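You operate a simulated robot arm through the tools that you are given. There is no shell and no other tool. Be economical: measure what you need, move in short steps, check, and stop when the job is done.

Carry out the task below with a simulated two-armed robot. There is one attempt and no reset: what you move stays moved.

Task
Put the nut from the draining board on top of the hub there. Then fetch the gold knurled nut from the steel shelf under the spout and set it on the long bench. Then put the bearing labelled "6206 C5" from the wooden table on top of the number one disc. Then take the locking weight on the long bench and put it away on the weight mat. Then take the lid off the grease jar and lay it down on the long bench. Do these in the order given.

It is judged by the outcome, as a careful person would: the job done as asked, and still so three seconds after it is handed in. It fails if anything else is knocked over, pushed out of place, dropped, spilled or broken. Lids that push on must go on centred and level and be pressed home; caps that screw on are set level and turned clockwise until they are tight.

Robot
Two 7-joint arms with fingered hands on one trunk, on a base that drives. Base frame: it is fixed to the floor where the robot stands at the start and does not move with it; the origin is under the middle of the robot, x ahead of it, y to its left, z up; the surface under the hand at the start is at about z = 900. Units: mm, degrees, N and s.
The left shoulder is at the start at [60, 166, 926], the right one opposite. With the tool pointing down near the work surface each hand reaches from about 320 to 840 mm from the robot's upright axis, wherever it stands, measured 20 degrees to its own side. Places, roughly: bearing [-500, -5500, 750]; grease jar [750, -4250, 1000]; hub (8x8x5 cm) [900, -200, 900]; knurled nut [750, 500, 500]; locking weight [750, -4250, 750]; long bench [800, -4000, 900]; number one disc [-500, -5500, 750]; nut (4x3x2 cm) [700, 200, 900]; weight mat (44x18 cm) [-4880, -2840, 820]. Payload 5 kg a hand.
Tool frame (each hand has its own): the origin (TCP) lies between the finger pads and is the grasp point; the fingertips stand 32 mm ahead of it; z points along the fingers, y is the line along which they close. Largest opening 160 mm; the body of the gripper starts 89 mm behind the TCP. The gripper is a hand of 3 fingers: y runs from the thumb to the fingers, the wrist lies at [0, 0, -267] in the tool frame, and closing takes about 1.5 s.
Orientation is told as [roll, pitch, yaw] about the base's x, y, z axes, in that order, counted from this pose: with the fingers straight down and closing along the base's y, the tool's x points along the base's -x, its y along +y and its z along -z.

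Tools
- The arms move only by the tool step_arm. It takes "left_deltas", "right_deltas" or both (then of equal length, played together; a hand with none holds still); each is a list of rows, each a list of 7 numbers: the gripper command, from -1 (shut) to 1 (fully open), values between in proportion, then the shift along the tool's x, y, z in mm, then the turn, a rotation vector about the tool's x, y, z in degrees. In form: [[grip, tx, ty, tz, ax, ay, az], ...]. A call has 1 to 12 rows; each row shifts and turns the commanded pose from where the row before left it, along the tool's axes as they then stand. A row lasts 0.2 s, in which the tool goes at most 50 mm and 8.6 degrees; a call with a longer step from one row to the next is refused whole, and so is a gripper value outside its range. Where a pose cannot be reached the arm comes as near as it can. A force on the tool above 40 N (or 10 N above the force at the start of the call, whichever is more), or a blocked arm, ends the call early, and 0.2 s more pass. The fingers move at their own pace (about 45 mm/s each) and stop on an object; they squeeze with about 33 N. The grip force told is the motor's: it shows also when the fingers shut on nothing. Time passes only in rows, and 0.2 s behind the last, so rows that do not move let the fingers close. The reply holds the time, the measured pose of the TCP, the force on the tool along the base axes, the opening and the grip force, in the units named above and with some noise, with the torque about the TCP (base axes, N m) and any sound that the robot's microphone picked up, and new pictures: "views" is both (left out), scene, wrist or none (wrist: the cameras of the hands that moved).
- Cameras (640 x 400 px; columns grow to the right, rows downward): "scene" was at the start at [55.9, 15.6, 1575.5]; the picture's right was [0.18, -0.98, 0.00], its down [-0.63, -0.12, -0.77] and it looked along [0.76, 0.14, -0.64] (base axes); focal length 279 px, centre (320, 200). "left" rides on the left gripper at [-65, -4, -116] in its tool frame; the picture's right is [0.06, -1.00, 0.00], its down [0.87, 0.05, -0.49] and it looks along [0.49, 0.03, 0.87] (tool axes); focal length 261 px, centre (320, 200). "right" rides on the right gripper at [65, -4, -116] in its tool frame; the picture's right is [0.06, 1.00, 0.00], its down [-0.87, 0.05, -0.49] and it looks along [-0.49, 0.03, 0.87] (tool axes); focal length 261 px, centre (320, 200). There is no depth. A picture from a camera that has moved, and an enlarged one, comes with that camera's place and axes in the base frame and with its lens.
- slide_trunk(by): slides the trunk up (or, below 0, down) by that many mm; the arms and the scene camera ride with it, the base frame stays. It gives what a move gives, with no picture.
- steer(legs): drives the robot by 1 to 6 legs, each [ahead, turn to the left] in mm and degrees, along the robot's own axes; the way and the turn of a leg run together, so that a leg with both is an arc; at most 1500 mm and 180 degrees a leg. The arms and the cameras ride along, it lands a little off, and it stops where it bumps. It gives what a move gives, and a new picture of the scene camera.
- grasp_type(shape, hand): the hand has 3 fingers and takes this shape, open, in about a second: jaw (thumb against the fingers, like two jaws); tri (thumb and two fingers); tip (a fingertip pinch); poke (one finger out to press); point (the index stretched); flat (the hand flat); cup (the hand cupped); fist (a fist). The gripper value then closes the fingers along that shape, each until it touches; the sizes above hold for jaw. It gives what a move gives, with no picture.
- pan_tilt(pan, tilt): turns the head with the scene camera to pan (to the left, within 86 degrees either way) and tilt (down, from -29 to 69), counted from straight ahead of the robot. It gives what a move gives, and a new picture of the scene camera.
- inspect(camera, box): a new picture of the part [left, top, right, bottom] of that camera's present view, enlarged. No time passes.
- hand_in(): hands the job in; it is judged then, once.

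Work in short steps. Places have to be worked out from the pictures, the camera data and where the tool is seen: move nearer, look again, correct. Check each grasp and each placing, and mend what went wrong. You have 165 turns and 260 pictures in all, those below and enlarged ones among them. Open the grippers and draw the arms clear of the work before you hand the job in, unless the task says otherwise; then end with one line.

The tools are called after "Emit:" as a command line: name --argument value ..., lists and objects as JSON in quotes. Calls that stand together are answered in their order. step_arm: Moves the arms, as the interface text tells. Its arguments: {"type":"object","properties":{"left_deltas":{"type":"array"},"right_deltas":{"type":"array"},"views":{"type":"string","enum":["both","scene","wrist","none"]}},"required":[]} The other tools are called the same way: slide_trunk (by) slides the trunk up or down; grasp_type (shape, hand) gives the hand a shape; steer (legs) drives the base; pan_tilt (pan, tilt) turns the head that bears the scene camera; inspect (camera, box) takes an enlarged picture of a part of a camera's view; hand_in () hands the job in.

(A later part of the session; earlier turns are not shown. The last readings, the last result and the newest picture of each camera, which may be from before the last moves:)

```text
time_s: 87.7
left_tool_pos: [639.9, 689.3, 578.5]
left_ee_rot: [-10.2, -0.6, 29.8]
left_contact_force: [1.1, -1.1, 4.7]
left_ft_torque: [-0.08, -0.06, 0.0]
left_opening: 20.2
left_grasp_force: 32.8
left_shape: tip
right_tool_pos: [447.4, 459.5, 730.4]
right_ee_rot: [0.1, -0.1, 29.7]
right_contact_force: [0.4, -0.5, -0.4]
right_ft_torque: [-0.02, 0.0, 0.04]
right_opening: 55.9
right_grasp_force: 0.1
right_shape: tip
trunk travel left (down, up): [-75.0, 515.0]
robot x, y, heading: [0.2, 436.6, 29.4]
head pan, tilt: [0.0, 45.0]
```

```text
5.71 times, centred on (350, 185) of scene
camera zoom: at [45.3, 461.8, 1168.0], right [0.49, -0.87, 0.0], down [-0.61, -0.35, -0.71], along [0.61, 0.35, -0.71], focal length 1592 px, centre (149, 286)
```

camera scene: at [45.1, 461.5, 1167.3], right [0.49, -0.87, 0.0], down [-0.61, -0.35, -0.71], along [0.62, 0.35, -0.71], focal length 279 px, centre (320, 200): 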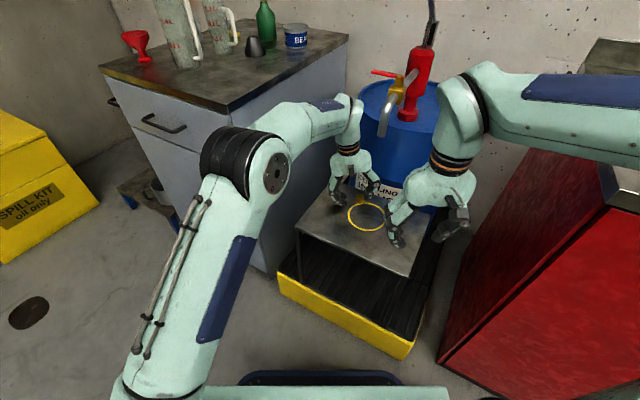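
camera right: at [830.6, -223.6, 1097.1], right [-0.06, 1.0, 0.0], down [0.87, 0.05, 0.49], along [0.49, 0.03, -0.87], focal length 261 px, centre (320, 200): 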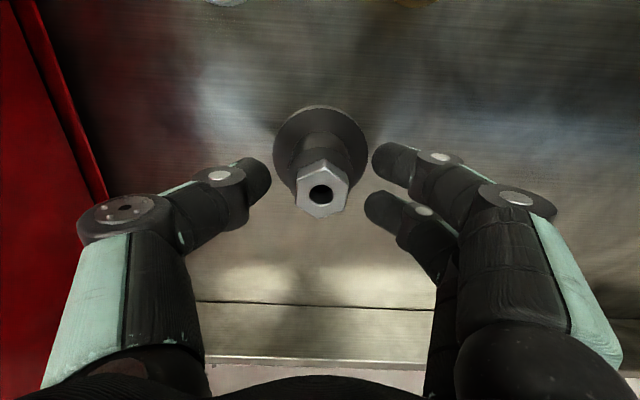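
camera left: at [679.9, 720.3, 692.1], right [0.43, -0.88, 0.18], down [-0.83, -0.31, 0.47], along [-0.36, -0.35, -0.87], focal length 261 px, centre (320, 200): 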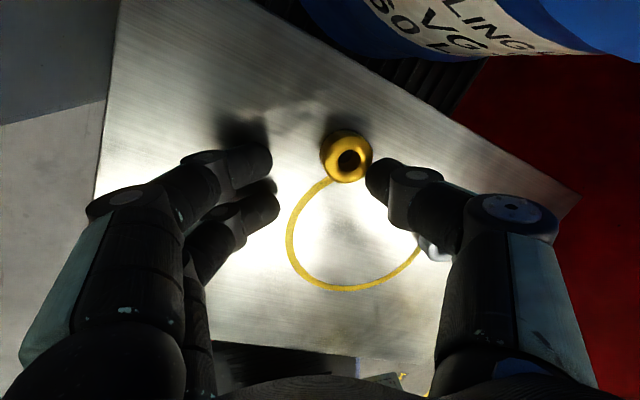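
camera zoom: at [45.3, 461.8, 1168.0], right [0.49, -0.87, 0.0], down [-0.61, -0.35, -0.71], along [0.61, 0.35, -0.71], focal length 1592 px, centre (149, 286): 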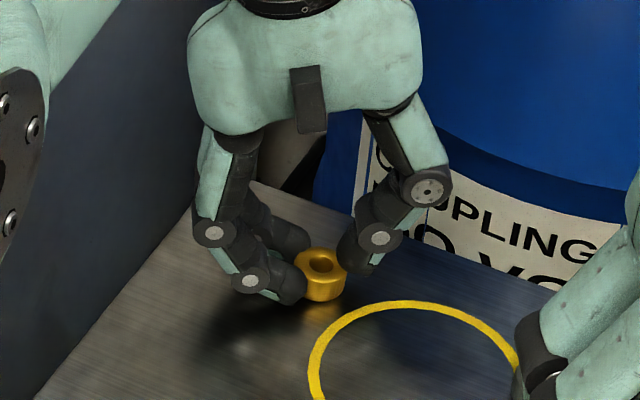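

Now it is properly gripped on its sides. I lift slightly, up and left, and check.

Emit:
step_arm --left_deltas '[[-1, 0, 0, -8, 0, 0, 0], [-1, 0, 8, -10, 0, 0, 0], [-1, 0, 12, -12, 0, 0, 0], [-1, 0, 0, 0, 0, 0, 0]]' --views "none"

Emit:
inspect --camera "left" --box '[200, 90, 440, 250]'

Emit:
inspect --camera "scene" --box '[310, 150, 390, 220]'

```text
time_s: 88.7
left_tool_pos: [626.3, 710.3, 603.1]
left_ee_rot: [-10.2, -0.6, 29.8]
left_contact_force: [0.0, 0.3, -1.3]
left_ft_torque: [0.03, -0.04, 0.0]
left_opening: 15.9
left_grasp_force: 33.6
left_shape: tip
right_tool_pos: [447.5, 459.1, 730.4]
right_ee_rot: [0.0, -0.2, 29.7]
right_contact_force: [0.0, 0.0, 0.8]
right_ft_torque: [0.02, 0.05, 0.0]
right_opening: 56.0
right_grasp_force: 0.1
right_shape: tip
trunk travel left (down, up): [-75.0, 515.0]
robot x, y, heading: [-1.5, 437.4, 29.5]
head pan, tilt: [0.0, 45.0]
```

```text
2.50 times, centred on (320, 170) of left
camera zoom: at [674.3, 757.4, 717.3], right [0.43, -0.88, 0.18], down [-0.83, -0.31, 0.46], along [-0.36, -0.35, -0.87], focal length 652 px, centre (320, 275)
```

zoom: 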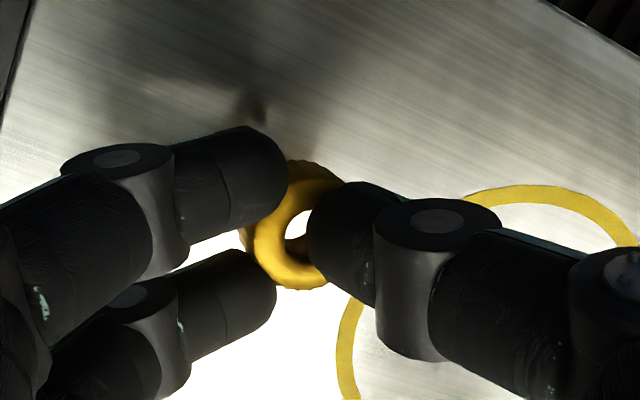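

```text
5.71 times, centred on (350, 185) of scene
camera zoom: at [45.5, 462.0, 1167.9], right [0.49, -0.87, 0.0], down [-0.61, -0.35, -0.71], along [0.61, 0.35, -0.71], focal length 1592 px, centre (149, 286)
```

zoom: 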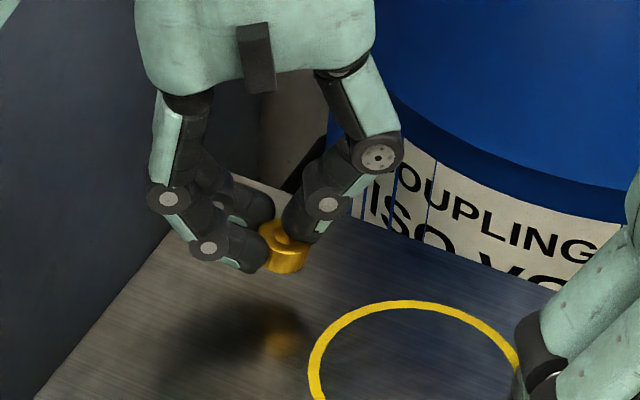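

The hold slipped to the rim. I set the nut back down here, further from the spout, to regrasp with a level hand.

Emit:
step_arm --left_deltas '[[-1, 0, 8, -1.4, 0, 0, 0], [-1, 0, 0, 10, 0, 0, 0], [-1, 0, 0, 8, 0, 0, 0], [-1, 0, 0, 3, 0, 0, 0], [-1, 0, 0, 0, 0, 0, 0]]' --views "none"

Emit:
inspect --camera "scene" --box '[300, 150, 380, 220]'

```text
time_s: 89.9
left_tool_pos: [624.0, 714.2, 583.7]
left_ee_rot: [-10.1, -0.6, 29.8]
left_contact_force: [0.2, -0.1, 0.4]
left_ft_torque: [-0.02, -0.03, 0.02]
left_opening: 11.0
left_grasp_force: 33.0
left_shape: tip
right_tool_pos: [446.3, 458.6, 731.9]
right_ee_rot: [0.0, 0.0, 29.7]
right_contact_force: [1.0, -0.2, 0.0]
right_ft_torque: [0.03, 0.01, -0.02]
right_opening: 56.0
right_grasp_force: 0.0
right_shape: tip
trunk travel left (down, up): [-75.0, 515.0]
robot x, y, heading: [-3.1, 436.2, 29.8]
head pan, tilt: [0.0, 45.0]
```

```text
5.71 times, centred on (340, 185) of scene
camera zoom: at [45.5, 461.9, 1167.9], right [0.49, -0.87, 0.0], down [-0.61, -0.35, -0.71], along [0.61, 0.35, -0.71], focal length 1592 px, centre (206, 286)
```

zoom: 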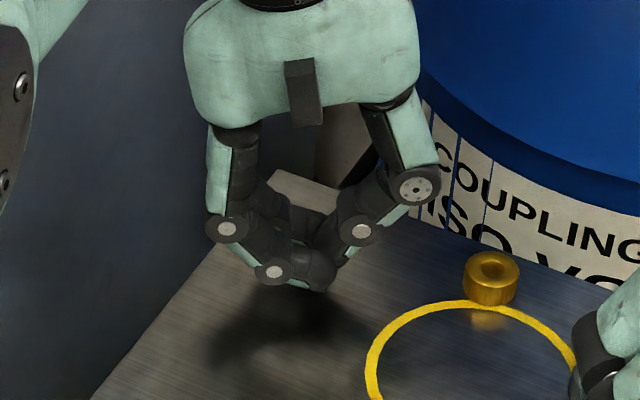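

The nut slipped off and stands upright again at the back of the ring, near (665,635). I'll use the closed fingertips, pressed lightly into its top bore, to drag it clear of the spout. First raise, lean more, and look.

Emit:
step_arm --left_deltas '[[-1, 0, 0, -22, 0, 0, 0], [-1, 0, 0, -10, 6, 0, 0], [-1, 0, -15, 4, 0, 0, 0], [-1, 0, -15, 4, 0, 0, 0], [-1, 0, 0, 0, 0, 0, 0]]'

Emit:
inspect --camera "left" --box '[240, 90, 480, 250]'

```text
time_s: 91.1
left_tool_pos: [637.0, 692.1, 615.6]
left_ee_rot: [-16.1, -0.6, 29.8]
left_contact_force: [0.2, 0.5, -0.1]
left_ft_torque: [0.02, 0.01, -0.02]
left_opening: 10.9
left_grasp_force: 32.8
left_shape: tip
right_tool_pos: [446.4, 459.6, 731.2]
right_ee_rot: [0.0, -0.1, 29.7]
right_contact_force: [0.4, -0.2, -0.3]
right_ft_torque: [0.01, -0.01, -0.03]
right_opening: 56.0
right_grasp_force: 0.1
right_shape: tip
trunk travel left (down, up): [-75.0, 515.0]
robot x, y, heading: [-1.7, 438.3, 29.5]
head pan, tilt: [0.0, 45.0]
camera scene: at [45.5, 461.9, 1167.9], right [0.49, -0.87, 0.0], down [-0.61, -0.35, -0.71], along [0.61, 0.35, -0.71], focal length 279 px, centre (320, 200)
camera left: at [678.9, 748.9, 727.5], right [0.42, -0.86, 0.28], down [-0.85, -0.27, 0.45], along [-0.31, -0.42, -0.85], focal length 261 px, centre (320, 200)
```

scene: 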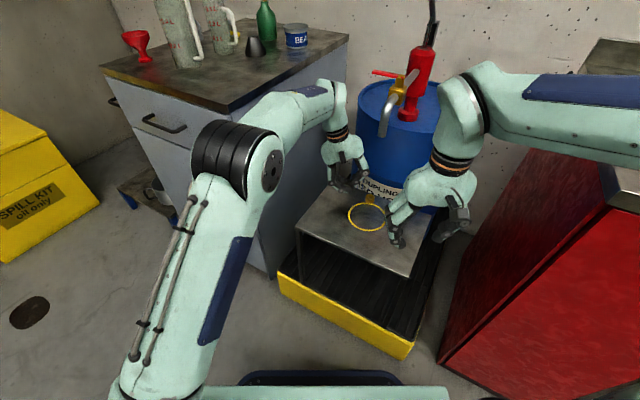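
left: 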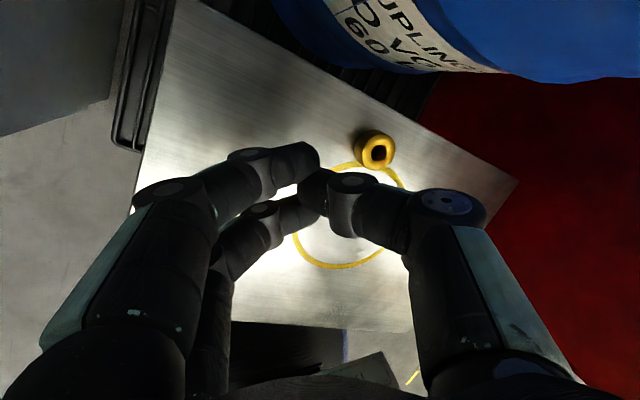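

```text
2.50 times, centred on (360, 170) of left
camera zoom: at [678.9, 748.9, 727.5], right [0.42, -0.86, 0.28], down [-0.85, -0.27, 0.45], along [-0.31, -0.42, -0.85], focal length 652 px, centre (220, 275)
```

zoom: 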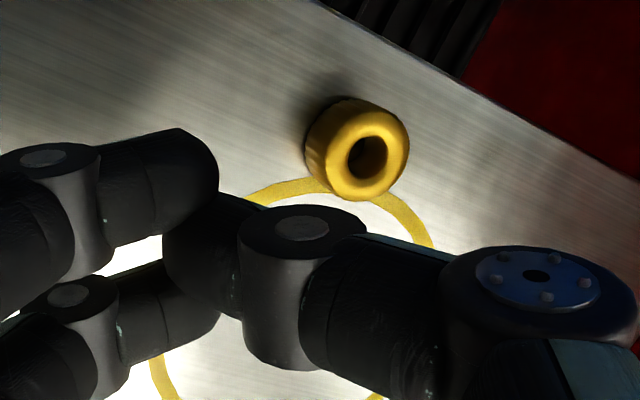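

Nut top at (667,638,~557). I place the index tip over its bore and lower until light contact.

Emit:
step_arm --left_deltas '[[-1, 4, -17, 4.9, 0, 0, 0], [-1, 4, -17, 4.9, 0, 0, 0], [-1, 3, -17.5, 5, 0, 0, 0], [-1, 0, 2.8, 9.6, 0, 0, 0], [-1, 0, 0, 0, 0, 0, 0]]' --views "none"

Emit:
inspect --camera "left" --box '[200, 90, 440, 250]'

Emit:
inspect --camera "scene" --box '[310, 100, 410, 220]'

```text
time_s: 92.3
left_tool_pos: [654.9, 639.2, 605.4]
left_ee_rot: [-16.2, -0.5, 29.8]
left_contact_force: [0.1, -0.8, -0.1]
left_ft_torque: [-0.03, 0.0, -0.03]
left_opening: 11.1
left_grasp_force: 33.0
left_shape: tip
right_tool_pos: [447.4, 460.0, 731.0]
right_ee_rot: [0.1, 0.0, 29.7]
right_contact_force: [0.5, 0.7, 0.3]
right_ft_torque: [0.02, 0.0, -0.01]
right_opening: 56.0
right_grasp_force: 0.1
right_shape: tip
trunk travel left (down, up): [-75.0, 515.0]
robot x, y, heading: [0.4, 439.6, 29.7]
head pan, tilt: [0.0, 45.0]
```

```text
2.50 times, centred on (320, 170) of left
camera zoom: at [696.6, 696.3, 717.1], right [0.42, -0.86, 0.28], down [-0.85, -0.27, 0.45], along [-0.31, -0.42, -0.85], focal length 652 px, centre (320, 275)
```

zoom: 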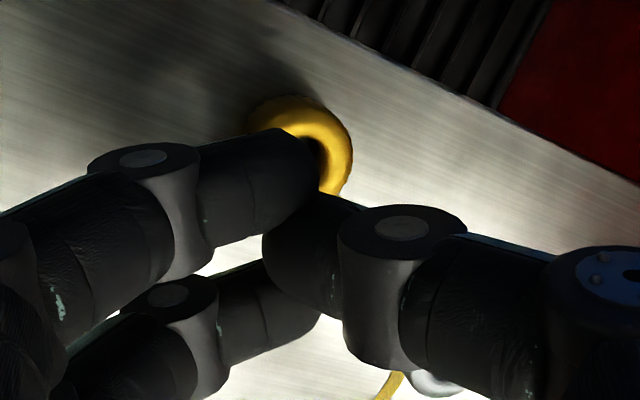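

```text
3.33 times, centred on (360, 160) of scene
camera zoom: at [45.5, 461.9, 1167.9], right [0.49, -0.87, 0.0], down [-0.61, -0.35, -0.71], along [0.61, 0.35, -0.71], focal length 929 px, centre (187, 333)
```

zoom: 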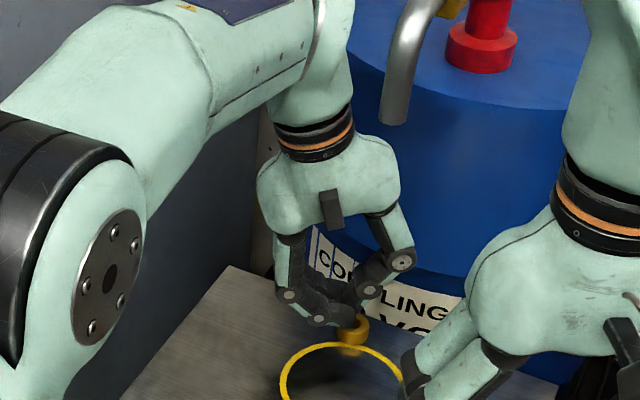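

The index tip needs ~9 mm more toward the right and ~5 mm nearer; I shift and lower gently.

Emit:
step_arm --left_deltas '[[-1, 5, -9.5, 2.7, 0, 0, 0], [-1, 0, 1.7, 5.8, 0, 0, 0], [-1, 0, 0.9, 2.9, 0, 0, 0], [-1, 0, 0.6, 2, 0, 0, 0], [-1, 0, 0, 0, 0, 0, 0]]' --views "none"

Emit:
inspect --camera "left" --box '[200, 90, 440, 250]'

```text
time_s: 93.5
left_tool_pos: [656.0, 628.9, 593.8]
left_ee_rot: [-16.2, -0.6, 29.7]
left_contact_force: [0.9, -0.7, 0.0]
left_ft_torque: [-0.03, 0.01, 0.03]
left_opening: 10.7
left_grasp_force: 33.3
left_shape: tip
right_tool_pos: [448.1, 460.2, 730.7]
right_ee_rot: [0.0, -0.1, 29.7]
right_contact_force: [-0.1, -0.6, -0.2]
right_ft_torque: [0.0, 0.02, 0.01]
right_opening: 56.2
right_grasp_force: 0.2
right_shape: tip
trunk travel left (down, up): [-75.0, 515.0]
robot x, y, heading: [-1.9, 436.4, 29.6]
head pan, tilt: [0.0, 45.0]
```

```text
2.50 times, centred on (320, 170) of left
camera zoom: at [697.3, 685.9, 705.4], right [0.42, -0.86, 0.28], down [-0.85, -0.27, 0.45], along [-0.31, -0.42, -0.85], focal length 652 px, centre (320, 275)
```

zoom: 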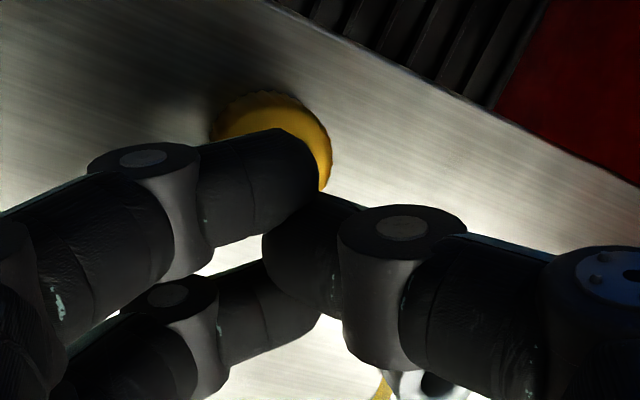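

Over the nut. I lower in 2 mm steps until it presses.

Emit:
step_arm --left_deltas '[[-1, 0, 0.6, 2, 0, 0, 0], [-1, 0, 0.6, 2, 0, 0, 0], [-1, 0, 0.6, 2, 0, 0, 0], [-1, 0, 0, 0, 0, 0, 0]]' --views "none"

```text
time_s: 94.5
left_tool_pos: [655.3, 628.9, 588.4]
left_ee_rot: [-16.2, -0.6, 29.8]
left_contact_force: [-0.4, -0.1, 0.4]
left_ft_torque: [-0.02, -0.03, -0.01]
left_opening: 10.8
left_grasp_force: 33.0
left_shape: tip
right_tool_pos: [447.6, 461.2, 731.0]
right_ee_rot: [0.1, 0.0, 29.7]
right_contact_force: [-1.1, 0.6, -0.7]
right_ft_torque: [-0.01, 0.0, 0.0]
right_opening: 55.9
right_grasp_force: 0.2
right_shape: tip
trunk travel left (down, up): [-75.0, 515.0]
robot x, y, heading: [-1.3, 435.6, 29.7]
head pan, tilt: [0.0, 45.0]
```

Emit:
step_arm --left_deltas '[[-1, 0, 0.6, 2, 0, 0, 0], [-1, 0, 0.6, 2, 0, 0, 0], [-1, 0, 0, 0, 0, 0, 0]]' --views "none"

Emit:
inspect --camera "scene" --box '[320, 150, 400, 220]'

```text
time_s: 95.3
left_tool_pos: [655.8, 629.3, 582.9]
left_ee_rot: [-16.2, -0.6, 29.9]
left_contact_force: [-0.5, 0.1, 0.2]
left_ft_torque: [0.0, 0.0, 0.01]
left_opening: 11.1
left_grasp_force: 32.9
left_shape: tip
right_tool_pos: [448.2, 460.6, 731.8]
right_ee_rot: [0.0, -0.2, 29.7]
right_contact_force: [-1.5, 0.5, 0.2]
right_ft_torque: [0.04, 0.02, -0.02]
right_opening: 56.0
right_grasp_force: 0.0
right_shape: tip
trunk travel left (down, up): [-75.0, 515.0]
robot x, y, heading: [-2.9, 436.7, 29.5]
head pan, tilt: [0.0, 45.0]
```

```text
5.71 times, centred on (360, 185) of scene
camera zoom: at [45.5, 461.9, 1167.9], right [0.49, -0.87, 0.0], down [-0.61, -0.35, -0.71], along [0.61, 0.35, -0.71], focal length 1592 px, centre (91, 286)
```

zoom: 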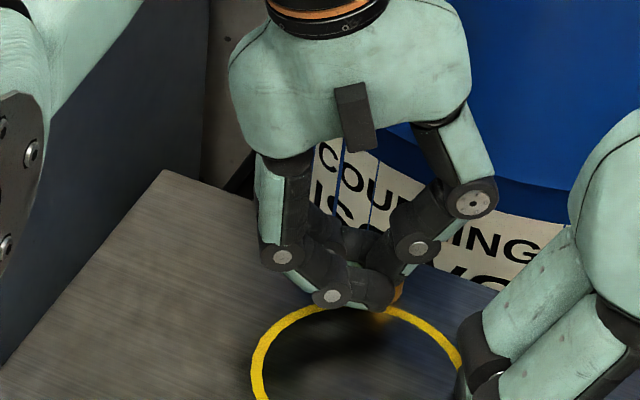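

Emit:
inspect --camera "left" --box '[200, 70, 440, 230]'

```text
2.50 times, centred on (320, 150) of left
camera zoom: at [697.0, 685.9, 695.5], right [0.42, -0.86, 0.28], down [-0.85, -0.27, 0.45], along [-0.31, -0.42, -0.85], focal length 652 px, centre (320, 325)
```

zoom: 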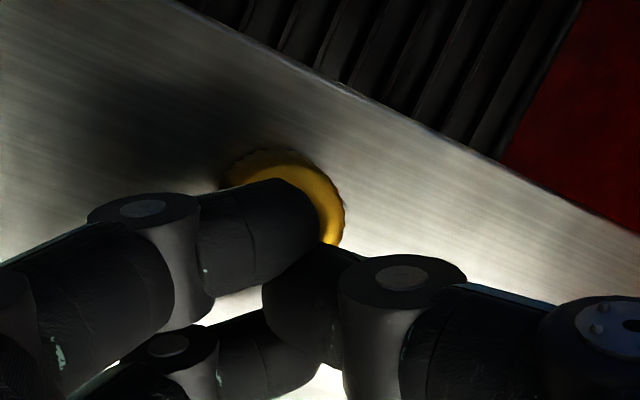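

Aligned over the nut; still no contact, so I keep lowering.

Emit:
step_arm --left_deltas '[[-1, 0, 0.6, 2, 0, 0, 0], [-1, 0, 0.6, 2, 0, 0, 0], [-1, 0, 0.6, 2, 0, 0, 0], [-1, 0, 0, 0, 0, 0, 0]]' --views "none"

```text
time_s: 96.3
left_tool_pos: [654.8, 629.0, 581.1]
left_ee_rot: [-16.3, -0.9, 29.7]
left_contact_force: [0.0, -0.8, 22.3]
left_ft_torque: [0.11, -0.11, 0.02]
left_opening: 12.1
left_grasp_force: 32.9
left_shape: tip
right_tool_pos: [446.3, 459.5, 733.0]
right_ee_rot: [0.0, -0.3, 29.7]
right_contact_force: [-0.2, 0.8, 0.0]
right_ft_torque: [0.0, -0.01, 0.04]
right_opening: 56.0
right_grasp_force: 0.0
right_shape: tip
trunk travel left (down, up): [-75.0, 515.0]
robot x, y, heading: [-1.5, 436.6, 29.7]
head pan, tilt: [0.0, 45.0]
```

Pressing with ~22 N. Now I drag it left-front ~55 mm.

Emit:
step_arm --left_deltas '[[-1, 0, 4, -1.15, 0, 0, 0], [-1, 0, 5, -1.45, 0, 0, 0], [-1, 0, 6, -1.7, 0, 0, 0], [-1, 0, 6, -1.7, 0, 0, 0], [-1, 0, 6, -1.7, 0, 0, 0], [-1, 0, 6, -1.7, 0, 0, 0], [-1, 0, 6, -1.7, 0, 0, 0], [-1, 0, 6, -1.7, 0, 0, 0], [-1, 0, 6, -1.7, 0, 0, 0], [-1, 0, 6, -1.7, 0, 0, 0]]' --views "none"

Emit:
inspect --camera "left" --box '[200, 70, 440, 230]'

```text
time_s: 98.5
left_tool_pos: [625.3, 680.2, 577.5]
left_ee_rot: [-16.3, -0.6, 29.8]
left_contact_force: [-0.2, 0.2, -0.1]
left_ft_torque: [0.0, 0.02, -0.02]
left_opening: 11.3
left_grasp_force: 33.1
left_shape: tip
right_tool_pos: [447.5, 459.8, 731.0]
right_ee_rot: [0.1, 0.0, 29.9]
right_contact_force: [0.3, -0.1, 0.0]
right_ft_torque: [0.01, 0.0, 0.0]
right_opening: 56.1
right_grasp_force: 0.1
right_shape: tip
trunk travel left (down, up): [-75.0, 515.0]
robot x, y, heading: [0.7, 436.0, 29.6]
head pan, tilt: [0.0, 45.0]
```

```text
2.50 times, centred on (320, 150) of left
camera zoom: at [666.8, 737.7, 688.5], right [0.42, -0.86, 0.28], down [-0.85, -0.27, 0.45], along [-0.31, -0.42, -0.85], focal length 652 px, centre (320, 325)
```

zoom: 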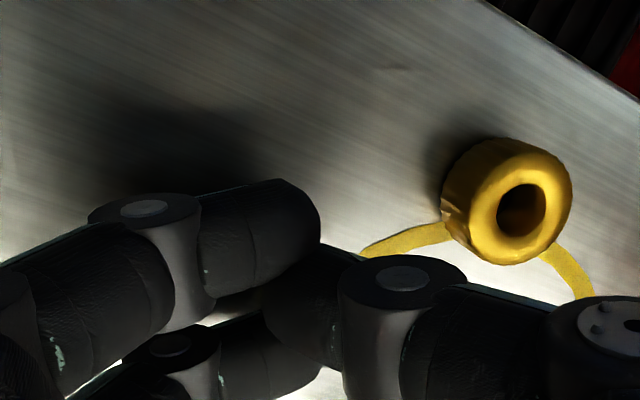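

It slipped off. Next I'll push the nut from its right side with the closed fingertips: raise, lean to 24°, pass over to the nut's right, and check.

Emit:
step_arm --left_deltas '[[-1, 0, 0, -30, 0, 0, 0], [-1, 0, 0, 0, 8, 0, 0], [-1, 0.5, -13.1, 5.8, 0, 0, 0], [-1, 0.5, -13.1, 5.8, 0, 0, 0], [-1, 0.5, -13.1, 5.8, 0, 0, 0], [-1, 0.5, -13.1, 5.8, 0, 0, 0], [-1, 0.5, -13.1, 5.8, 0, 0, 0], [-1, 0.5, -13.1, 5.8, 0, 0, 0], [-1, 0, 0, 0, 0, 0, 0]]' --views "scene"

Emit:
inspect --camera "left" --box '[160, 50, 480, 250]'

```text
time_s: 100.5
left_tool_pos: [661.8, 611.8, 606.5]
left_ee_rot: [-24.0, -0.8, 29.8]
left_contact_force: [-0.1, -0.1, 0.1]
left_ft_torque: [0.03, 0.02, 0.02]
left_opening: 11.2
left_grasp_force: 33.8
left_shape: tip
right_tool_pos: [445.9, 460.3, 732.7]
right_ee_rot: [0.0, -0.1, 29.8]
right_contact_force: [0.1, -0.2, 0.2]
right_ft_torque: [0.01, -0.03, 0.0]
right_opening: 56.1
right_grasp_force: 0.3
right_shape: tip
trunk travel left (down, up): [-75.0, 515.0]
robot x, y, heading: [2.9, 433.8, 29.8]
head pan, tilt: [0.0, 45.0]
camera scene: at [45.6, 461.9, 1167.9], right [0.49, -0.87, 0.0], down [-0.61, -0.35, -0.71], along [0.61, 0.35, -0.71], focal length 279 px, centre (320, 200)
```

scene: 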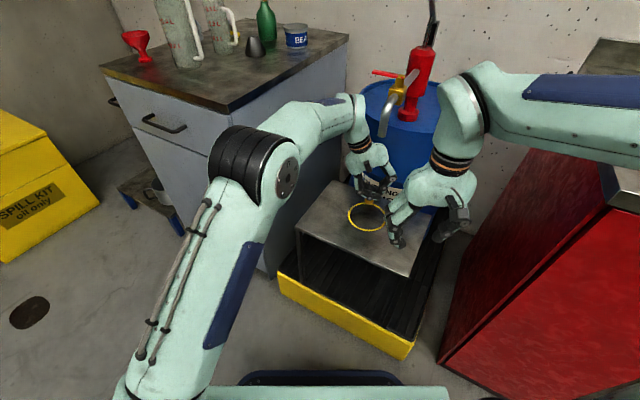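

```text
2.00 times, centred on (320, 150) of left
camera zoom: at [695.7, 681.7, 712.4], right [0.39, -0.82, 0.41], down [-0.88, -0.22, 0.42], along [-0.25, -0.52, -0.81], focal length 521 px, centre (320, 300)
```

zoom: 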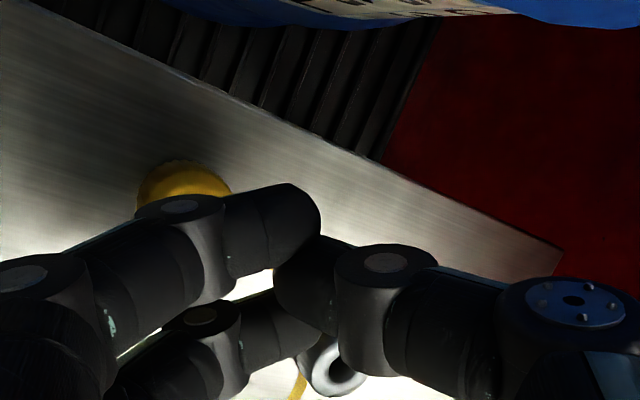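

The finger link would land on the nut. I raise and switch to the "point" shape so a single straight finger can push the nut.

Emit:
step_arm --left_deltas '[[-1, 0, 10, -30, 0, 0, 0], [-1, 0, 15, -30, 0, 0, 0]]' --views "none"

Emit:
grasp_type --hand "left" --shape "point"

Emit:
inspect --camera "left" --box '[0, 0, 640, 400]'

Emit:
inspect --camera "scene" --box '[310, 90, 430, 220]'

```text
time_s: 101.1
left_tool_pos: [638.7, 654.0, 649.4]
left_ee_rot: [-24.2, -0.7, 29.8]
left_contact_force: [1.1, -0.9, -0.7]
left_ft_torque: [0.02, -0.02, -0.02]
left_opening: 11.4
left_grasp_force: 33.1
left_shape: tip
right_tool_pos: [447.7, 460.0, 730.7]
right_ee_rot: [0.0, 0.0, 29.7]
right_contact_force: [0.7, -0.2, 0.9]
right_ft_torque: [0.0, 0.03, 0.0]
right_opening: 55.9
right_grasp_force: 0.0
right_shape: tip
trunk travel left (down, up): [-75.0, 515.0]
robot x, y, heading: [-0.1, 436.6, 29.5]
head pan, tilt: [0.0, 45.0]
```

```text
time_s: 102.0
left_tool_pos: [635.6, 654.0, 648.3]
left_ee_rot: [-24.2, -0.6, 29.7]
left_contact_force: [-0.3, -0.3, 0.2]
left_ft_torque: [-0.02, -0.01, 0.0]
left_opening: 0.1
left_grasp_force: 0.1
left_shape: point
right_tool_pos: [447.6, 459.4, 730.0]
right_ee_rot: [0.1, 0.0, 29.6]
right_contact_force: [-0.3, 0.2, 0.1]
right_ft_torque: [0.0, -0.01, 0.01]
right_opening: 56.0
right_grasp_force: 0.1
right_shape: tip
trunk travel left (down, up): [-75.0, 515.0]
robot x, y, heading: [-1.5, 440.4, 29.3]
head pan, tilt: [0.0, 45.0]
```

```text
1.00 times, centred on (320, 200) of left (not enlarged: the box is as wide or as high as the picture)
camera zoom: at [671.6, 723.6, 756.0], right [0.39, -0.82, 0.41], down [-0.88, -0.22, 0.42], along [-0.25, -0.52, -0.81], focal length 261 px, centre (320, 200)
```

zoom: 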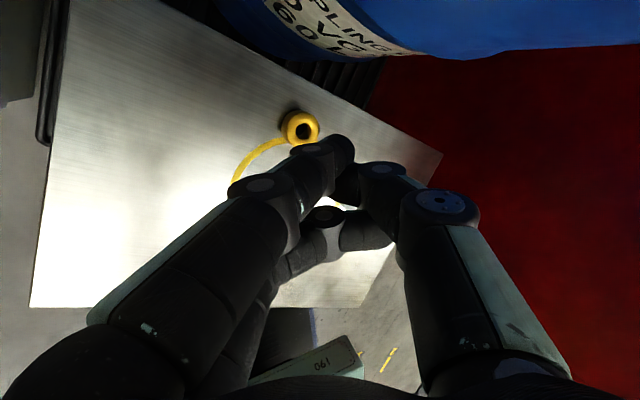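

```text
3.08 times, centred on (370, 155) of scene
camera zoom: at [45.5, 461.9, 1167.9], right [0.49, -0.87, 0.0], down [-0.61, -0.35, -0.71], along [0.61, 0.35, -0.71], focal length 858 px, centre (166, 338)
```

zoom: 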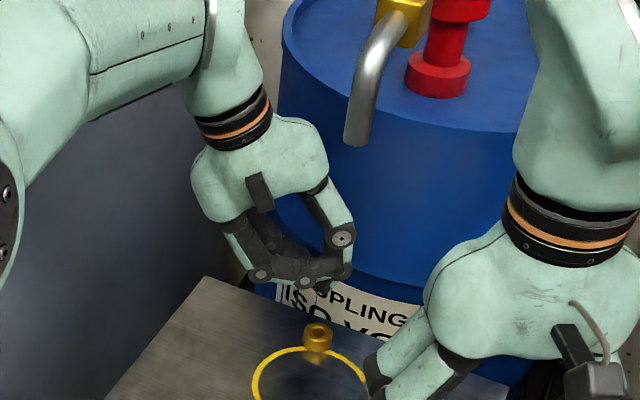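

A single finger is also too slanted. The earlier side grip dragged the nut well (it only slipped on lifting), so I repeat it: tip shape, lean 12°, open 52 mm, over the nut.

Emit:
grasp_type --hand "left" --shape "tip"

Emit:
step_arm --left_deltas '[[-0.35, 0, 0, 0, -6, 0, 0], [-0.35, 0, 0, 0, -6, 0, 0], [-0.35, 0, 0, 0, 0, 0, 0], [-0.35, -7, -3, 15, 0, 0, 0], [-0.35, -7, -3, 15, 0, 0, 0], [-0.35, 0, 0, 18, 0, 0, 0], [-0.35, 0, 0, 0, 0, 0, 0]]' --views "none"

Emit:
inspect --camera "left" --box '[200, 90, 440, 250]'

```text
time_s: 102.9
left_tool_pos: [638.4, 653.9, 649.7]
left_ee_rot: [-24.1, -0.7, 29.8]
left_contact_force: [0.6, -0.2, 0.2]
left_ft_torque: [0.02, 0.0, 0.0]
left_opening: 159.9
left_grasp_force: 0.0
left_shape: tip
right_tool_pos: [447.5, 459.8, 731.0]
right_ee_rot: [0.0, -0.1, 29.7]
right_contact_force: [0.3, 0.2, -0.1]
right_ft_torque: [0.04, -0.02, -0.04]
right_opening: 56.3
right_grasp_force: 0.0
right_shape: tip
trunk travel left (down, up): [-75.0, 515.0]
robot x, y, heading: [-2.2, 437.2, 29.5]
head pan, tilt: [0.0, 45.0]
```

```text
time_s: 104.5
left_tool_pos: [658.1, 646.8, 606.3]
left_ee_rot: [-12.2, -0.5, 29.8]
left_contact_force: [-0.3, -0.1, 0.0]
left_ft_torque: [0.0, 0.02, 0.03]
left_opening: 52.5
left_grasp_force: 0.1
left_shape: tip
right_tool_pos: [447.4, 459.8, 730.1]
right_ee_rot: [0.1, 0.0, 29.8]
right_contact_force: [-0.1, 0.0, -0.4]
right_ft_torque: [0.02, 0.0, -0.01]
right_opening: 55.9
right_grasp_force: 0.2
right_shape: tip
trunk travel left (down, up): [-75.0, 515.0]
robot x, y, heading: [0.9, 436.0, 29.8]
head pan, tilt: [0.0, 45.0]
```

```text
2.50 times, centred on (320, 170) of left
camera zoom: at [703.5, 697.2, 718.9], right [0.43, -0.88, 0.21], down [-0.84, -0.3, 0.46], along [-0.34, -0.37, -0.86], focal length 652 px, centre (320, 275)
```

zoom: 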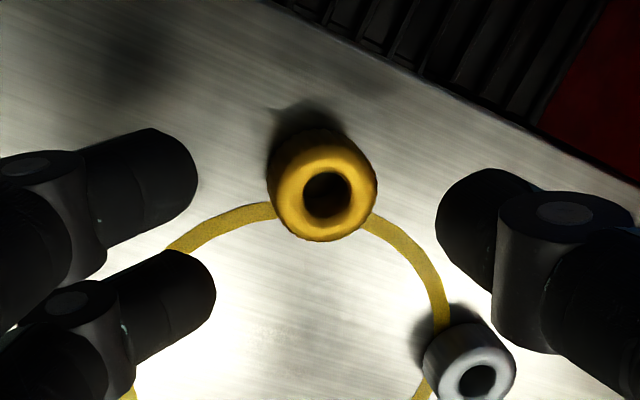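

Centred. I narrow the opening and descend until near the shelf.

Emit:
step_arm --left_deltas '[[-0.6, 0, 0, 0, 0, 0, 0], [-0.6, 0, 0, 6, 0, 0, 0], [-0.6, 0, 0, 8, 0, 0, 0], [-0.6, 0, 0, 7, 0, 0, 0], [-0.6, 0, 0, 5, 0, 0, 0], [-0.6, 0, 0, 0, 0, 0, 0]]' --views "none"

Emit:
inspect --camera "left" --box '[200, 90, 440, 250]'

Emit:
inspect --camera "scene" --box '[320, 150, 400, 220]'

```text
time_s: 105.9
left_tool_pos: [661.0, 642.0, 580.7]
left_ee_rot: [-12.2, -0.7, 29.9]
left_contact_force: [0.8, -0.2, -0.2]
left_ft_torque: [-0.01, 0.03, 0.01]
left_opening: 32.5
left_grasp_force: 0.0
left_shape: tip
right_tool_pos: [447.1, 459.6, 730.3]
right_ee_rot: [0.0, -0.1, 29.7]
right_contact_force: [-0.2, 0.4, -0.4]
right_ft_torque: [-0.02, -0.04, 0.0]
right_opening: 56.1
right_grasp_force: 0.1
right_shape: tip
trunk travel left (down, up): [-75.0, 515.0]
robot x, y, heading: [-1.9, 433.0, 29.7]
head pan, tilt: [0.0, 45.0]
```

```text
2.50 times, centred on (320, 170) of left
camera zoom: at [706.6, 692.1, 694.6], right [0.43, -0.88, 0.21], down [-0.84, -0.3, 0.46], along [-0.34, -0.37, -0.86], focal length 652 px, centre (320, 275)
```

zoom: 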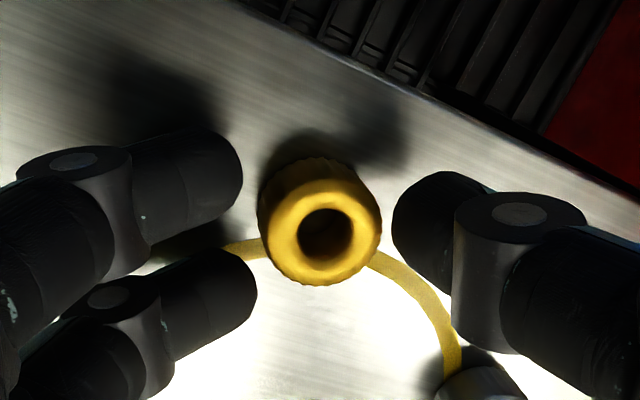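

```text
5.71 times, centred on (360, 185) of scene
camera zoom: at [45.5, 461.9, 1167.9], right [0.49, -0.87, 0.0], down [-0.61, -0.35, -0.71], along [0.61, 0.35, -0.71], focal length 1592 px, centre (91, 286)
```

zoom: 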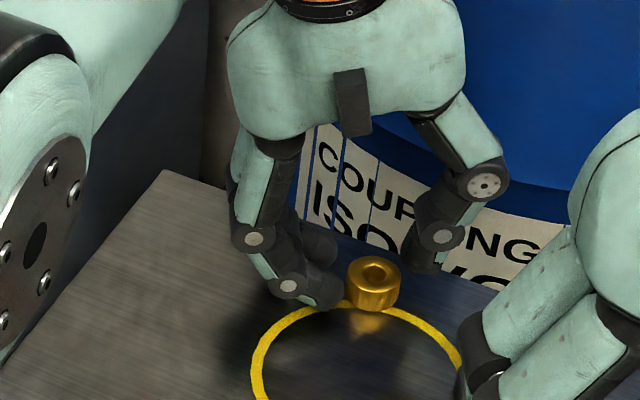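

I lower a few mm more until the low fingers just touch the shelf.

Emit:
step_arm --left_deltas '[[-0.6, 0, 0, 1.5, 0, 0, 0], [-0.6, 0, 0, 1.5, 0, 0, 0], [-0.6, 0, 0, 1, 0, 0, 0], [-0.6, 0, 0, 0, 0, 0, 0]]' --views "none"

```text
time_s: 106.9
left_tool_pos: [662.4, 642.1, 577.8]
left_ee_rot: [-12.1, -0.7, 29.8]
left_contact_force: [-1.2, 1.9, 4.6]
left_ft_torque: [0.12, 0.09, -0.04]
left_opening: 32.8
left_grasp_force: 0.0
left_shape: tip
right_tool_pos: [448.0, 459.8, 730.4]
right_ee_rot: [0.1, -0.1, 29.6]
right_contact_force: [-0.7, -0.8, 0.1]
right_ft_torque: [0.0, 0.05, -0.01]
right_opening: 56.0
right_grasp_force: 0.0
right_shape: tip
trunk travel left (down, up): [-75.0, 515.0]
robot x, y, heading: [-3.0, 437.0, 29.5]
head pan, tilt: [0.0, 45.0]
```

Fingers just touch the shelf. I close here, then drag the nut ~75 mm left without lifting.

Emit:
step_arm --left_deltas '[[-0.8, 0, 0, -0.5, 0, 0, 0], [-1, 0, 0, 0, 0, 0, 0], [-1, 0, 0, 0, 0, 0, 0], [-1, 0, 4, -0.9, 0, 0, 0], [-1, 0, 7, -1.5, 0, 0, 0], [-1, 0, 8, -1.7, 0, 0, 0], [-1, 0, 8, -1.7, 0, 0, 0], [-1, 0, 8, -1.7, 0, 0, 0], [-1, 0, 8, -1.7, 0, 0, 0], [-1, 0, 8, -1.7, 0, 0, 0], [-1, 0, 8, -1.7, 0, 0, 0], [-1, 0, 8, -1.7, 0, 0, 0]]' --views "none"

Emit:
inspect --camera "left" --box '[200, 90, 440, 250]'

Emit:
inspect --camera "scene" --box '[300, 150, 380, 220]'

```text
time_s: 109.5
left_tool_pos: [627.2, 699.8, 579.2]
left_ee_rot: [-12.3, -0.8, 29.6]
left_contact_force: [5.1, -8.2, 28.5]
left_ft_torque: [-0.89, -0.48, 0.02]
left_opening: 11.3
left_grasp_force: 32.8
left_shape: tip
right_tool_pos: [446.3, 458.3, 732.5]
right_ee_rot: [0.0, -0.3, 29.6]
right_contact_force: [0.1, 0.0, 0.4]
right_ft_torque: [0.05, -0.02, 0.02]
right_opening: 56.1
right_grasp_force: 0.0
right_shape: tip
trunk travel left (down, up): [-75.0, 515.0]
robot x, y, heading: [1.5, 440.2, 29.6]
head pan, tilt: [0.0, 45.0]
```

```text
2.50 times, centred on (320, 170) of left
camera zoom: at [672.4, 749.9, 692.6], right [0.43, -0.88, 0.21], down [-0.84, -0.3, 0.46], along [-0.34, -0.37, -0.86], focal length 652 px, centre (320, 275)
```

zoom: 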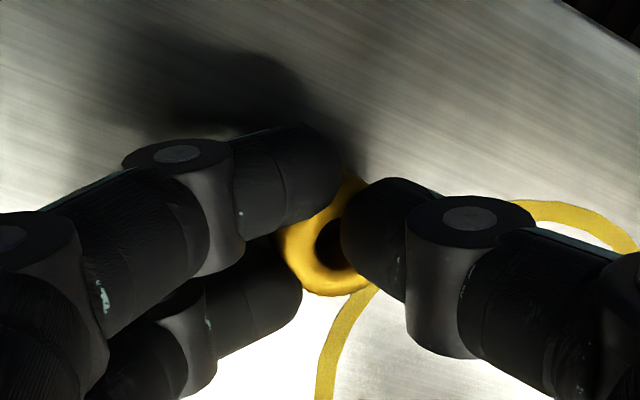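

```text
5.71 times, centred on (340, 185) of scene
camera zoom: at [44.2, 460.9, 1168.1], right [0.49, -0.87, 0.0], down [-0.61, -0.35, -0.71], along [0.62, 0.35, -0.71], focal length 1592 px, centre (206, 286)
```

zoom: 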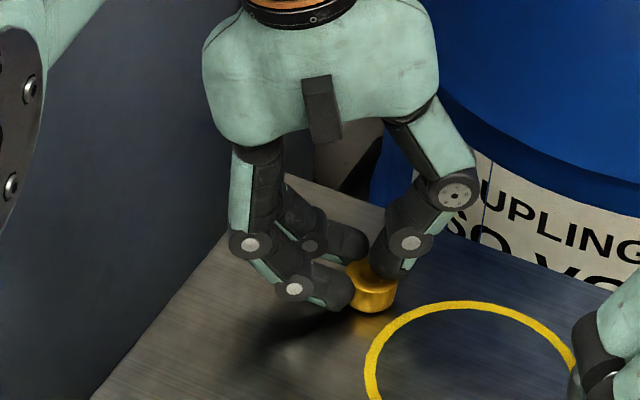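

The nut followed ~60 mm. I release, rise, take the lean down to 2°, and re-view.

Emit:
step_arm --left_deltas '[[-1, 0, 0, -1.5, 0, 0, 0], [-0.7, 0, 0, 0, 0, 0, 0], [-0.4, 0, 0, 0, 0, 0, 0], [-0.4, 0, 0, 0, 0, 0, 0], [-0.4, 0, 0, -15, 0, 0, 0], [-0.4, 0, 0, -8, -5, 0, 0], [-0.4, 0, 0, 0, -5, 0, 0], [-0.4, 0, 0, 0, 0, 0, 0]]' --views "none"

Emit:
inspect --camera "left" --box '[200, 90, 440, 250]'

Emit:
inspect --camera "scene" --box '[300, 80, 420, 220]'

```text
time_s: 111.3
left_tool_pos: [625.2, 704.5, 600.7]
left_ee_rot: [-2.1, -0.7, 29.8]
left_contact_force: [0.1, -0.1, 0.5]
left_ft_torque: [0.01, 0.02, -0.01]
left_opening: 47.9
left_grasp_force: 0.0
left_shape: tip
right_tool_pos: [446.8, 459.7, 730.9]
right_ee_rot: [0.1, -0.1, 29.7]
right_contact_force: [-0.3, 0.5, -1.0]
right_ft_torque: [-0.03, 0.02, 0.03]
right_opening: 56.0
right_grasp_force: 0.1
right_shape: tip
trunk travel left (down, up): [-75.0, 515.0]
robot x, y, heading: [-2.0, 436.8, 29.4]
head pan, tilt: [0.0, 45.0]
```

```text
2.50 times, centred on (320, 170) of left
camera zoom: at [679.9, 737.2, 715.6], right [0.44, -0.9, 0.04], down [-0.79, -0.37, 0.48], along [-0.42, -0.24, -0.88], focal length 652 px, centre (320, 275)
```

zoom: 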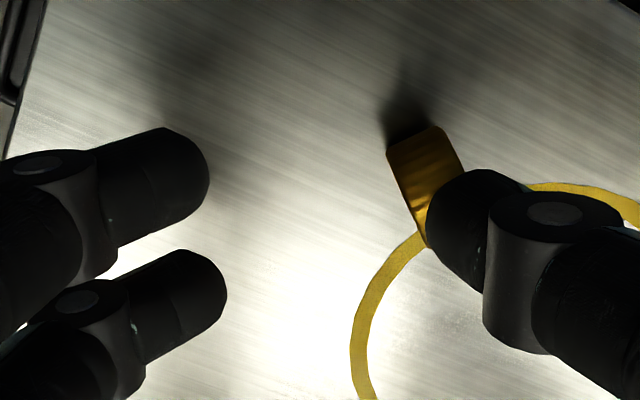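

```text
2.86 times, centred on (360, 150) of scene
camera zoom: at [45.6, 461.7, 1167.9], right [0.49, -0.87, 0.0], down [-0.61, -0.35, -0.71], along [0.61, 0.35, -0.71], focal length 796 px, centre (206, 343)
```

zoom: 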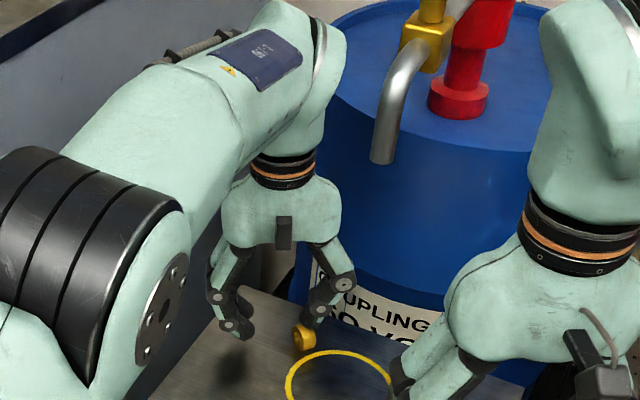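

The nut now stands on its edge with its flat faces toward thumb and fingers — a good grip. I lean to 6° for spout clearance and shift 27 mm toward the thumb side, above it.

Emit:
step_arm --left_deltas '[[-0.4, 0, 0, -6, 4, 0, 0], [-0.4, 0, -9, 1, 0, 0, 0], [-0.4, 0, -9, 1, 0, 0, 0], [-0.4, 0, -8, 0.8, 0, 0, 0], [-0.4, 0, 0, 0, 0, 0, 0]]' --views "none"

Emit:
inspect --camera "left" --box '[200, 90, 440, 250]'

Emit:
inspect --camera "scene" --box '[310, 100, 400, 220]'

```text
time_s: 112.5
left_tool_pos: [635.8, 681.9, 605.9]
left_ee_rot: [-6.2, -0.7, 29.7]
left_contact_force: [1.2, 0.2, -0.1]
left_ft_torque: [0.0, -0.01, 0.02]
left_opening: 47.5
left_grasp_force: 0.1
left_shape: tip
right_tool_pos: [446.2, 459.4, 729.5]
right_ee_rot: [0.0, -0.1, 29.7]
right_contact_force: [0.1, 0.5, -0.7]
right_ft_torque: [0.02, 0.03, 0.03]
right_opening: 55.8
right_grasp_force: 0.1
right_shape: tip
trunk travel left (down, up): [-75.0, 515.0]
robot x, y, heading: [-0.1, 434.9, 29.6]
head pan, tilt: [0.0, 45.0]
```

```text
2.50 times, centred on (320, 170) of left
camera zoom: at [687.8, 721.7, 720.7], right [0.44, -0.89, 0.11], down [-0.81, -0.34, 0.47], along [-0.39, -0.29, -0.87], focal length 652 px, centre (320, 275)
```

zoom: 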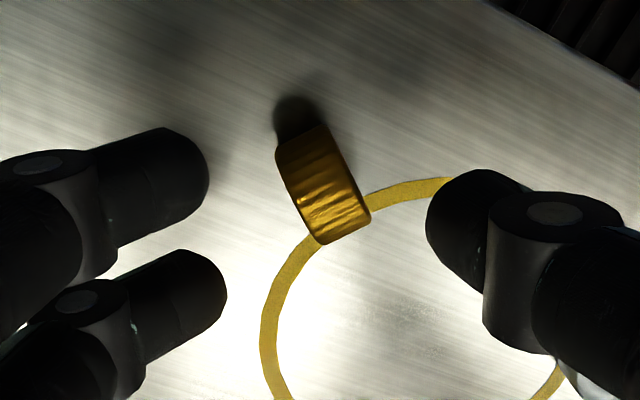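

```text
3.33 times, centred on (355, 160) of scene
camera zoom: at [45.6, 461.8, 1167.9], right [0.49, -0.87, 0.0], down [-0.61, -0.35, -0.71], along [0.61, 0.35, -0.71], focal length 929 px, centre (203, 333)
```

zoom: 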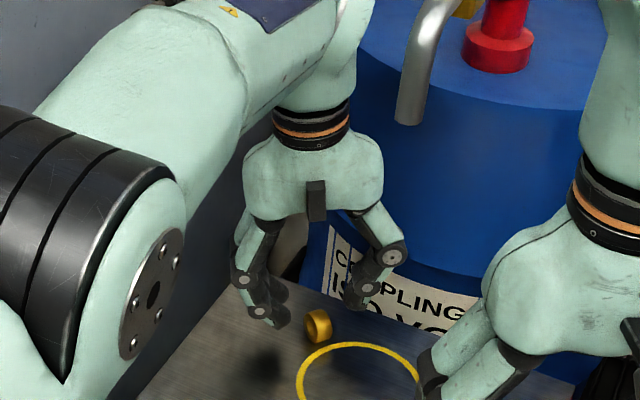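

The nut is centred on edge. I rotate 8° to align better, lower 22 mm and close.

Emit:
step_arm --left_deltas '[[-0.4, 0, 0, 0, 0, 0, -8], [-0.4, 0, 0, 8, 0, 0, 0], [-0.4, 0, 0, 8, 0, 0, 0], [-0.4, 0, 0, 6, 0, 0, 0], [-0.4, 0, 0, 0, 0, 0, 0]]' --views "none"

Emit:
inspect --camera "left" --box '[200, 90, 440, 250]'

```text
time_s: 113.7
left_tool_pos: [639.5, 679.5, 584.6]
left_ee_rot: [-6.2, 0.2, 37.8]
left_contact_force: [0.1, 0.1, -0.3]
left_ft_torque: [0.0, 0.01, 0.02]
left_opening: 48.0
left_grasp_force: 0.1
left_shape: tip
right_tool_pos: [447.0, 461.0, 730.2]
right_ee_rot: [0.0, -0.1, 29.8]
right_contact_force: [-0.1, -0.1, 0.2]
right_ft_torque: [-0.01, 0.01, -0.02]
right_opening: 56.0
right_grasp_force: 0.1
right_shape: tip
trunk travel left (down, up): [-75.0, 515.0]
robot x, y, heading: [-2.5, 438.3, 29.4]
head pan, tilt: [0.0, 45.0]
```

```text
2.50 times, centred on (320, 170) of left
camera zoom: at [685.9, 726.8, 698.5], right [0.56, -0.82, 0.11], down [-0.75, -0.45, 0.49], along [-0.35, -0.35, -0.87], focal length 652 px, centre (320, 275)
```

zoom: 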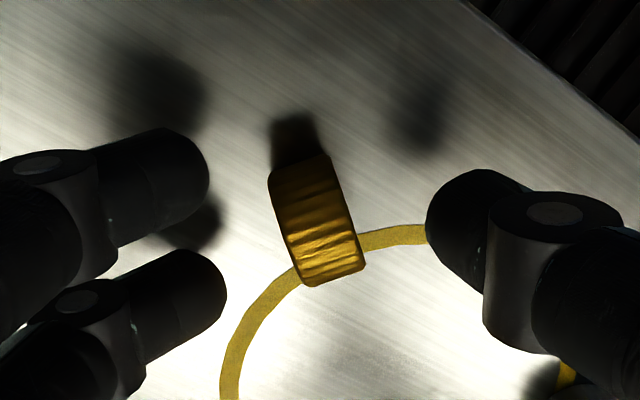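

Well placed. Closing on its faces.

Emit:
step_arm --left_deltas '[[-0.7, 0, 0, 0, 0, 0, 0], [-0.9, 0, 0, 0, 0, 0, 0], [-1, 0, 0, 0, 0, 0, 0], [-1, 0, 0, 0, 0, 0, 0], [-1, 0, 0, 0, 0, 0, 0]]' --views "none"

Emit:
inspect --camera "left" --box '[200, 90, 440, 250]'

Emit:
inspect --camera "scene" --box '[310, 150, 390, 220]'

```text
time_s: 114.9
left_tool_pos: [639.5, 679.4, 586.0]
left_ee_rot: [-6.2, 0.2, 37.8]
left_contact_force: [0.5, 2.3, 4.7]
left_ft_torque: [0.07, -0.02, 0.01]
left_opening: 7.2
left_grasp_force: 32.9
left_shape: tip
right_tool_pos: [447.4, 459.1, 731.3]
right_ee_rot: [0.0, -0.1, 29.7]
right_contact_force: [-0.4, -0.3, 0.1]
right_ft_torque: [0.05, -0.02, 0.02]
right_opening: 56.1
right_grasp_force: 0.0
right_shape: tip
trunk travel left (down, up): [-75.0, 515.0]
robot x, y, heading: [-1.1, 438.0, 29.7]
head pan, tilt: [0.0, 45.0]
```

```text
2.50 times, centred on (320, 170) of left
camera zoom: at [685.8, 727.2, 699.6], right [0.56, -0.82, 0.11], down [-0.75, -0.45, 0.49], along [-0.35, -0.35, -0.87], focal length 652 px, centre (320, 275)
```

zoom: 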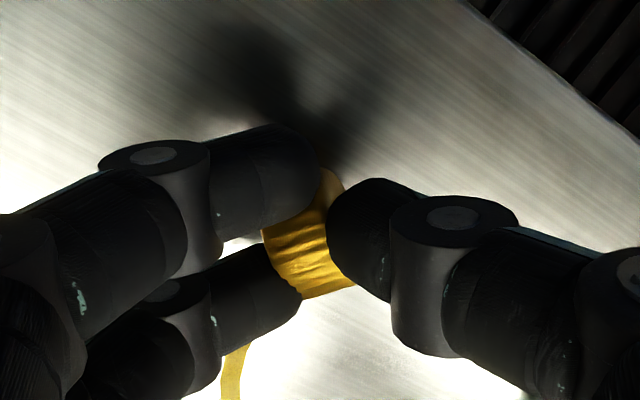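

```text
5.71 times, centred on (350, 185) of scene
camera zoom: at [45.3, 461.8, 1168.0], right [0.49, -0.87, 0.0], down [-0.61, -0.35, -0.71], along [0.61, 0.35, -0.71], focal length 1592 px, centre (149, 286)
```

zoom: 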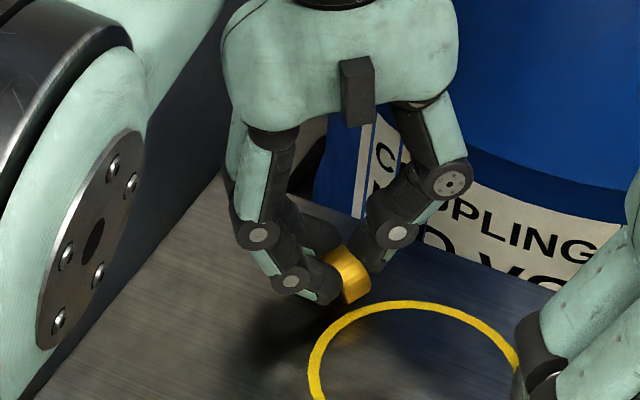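

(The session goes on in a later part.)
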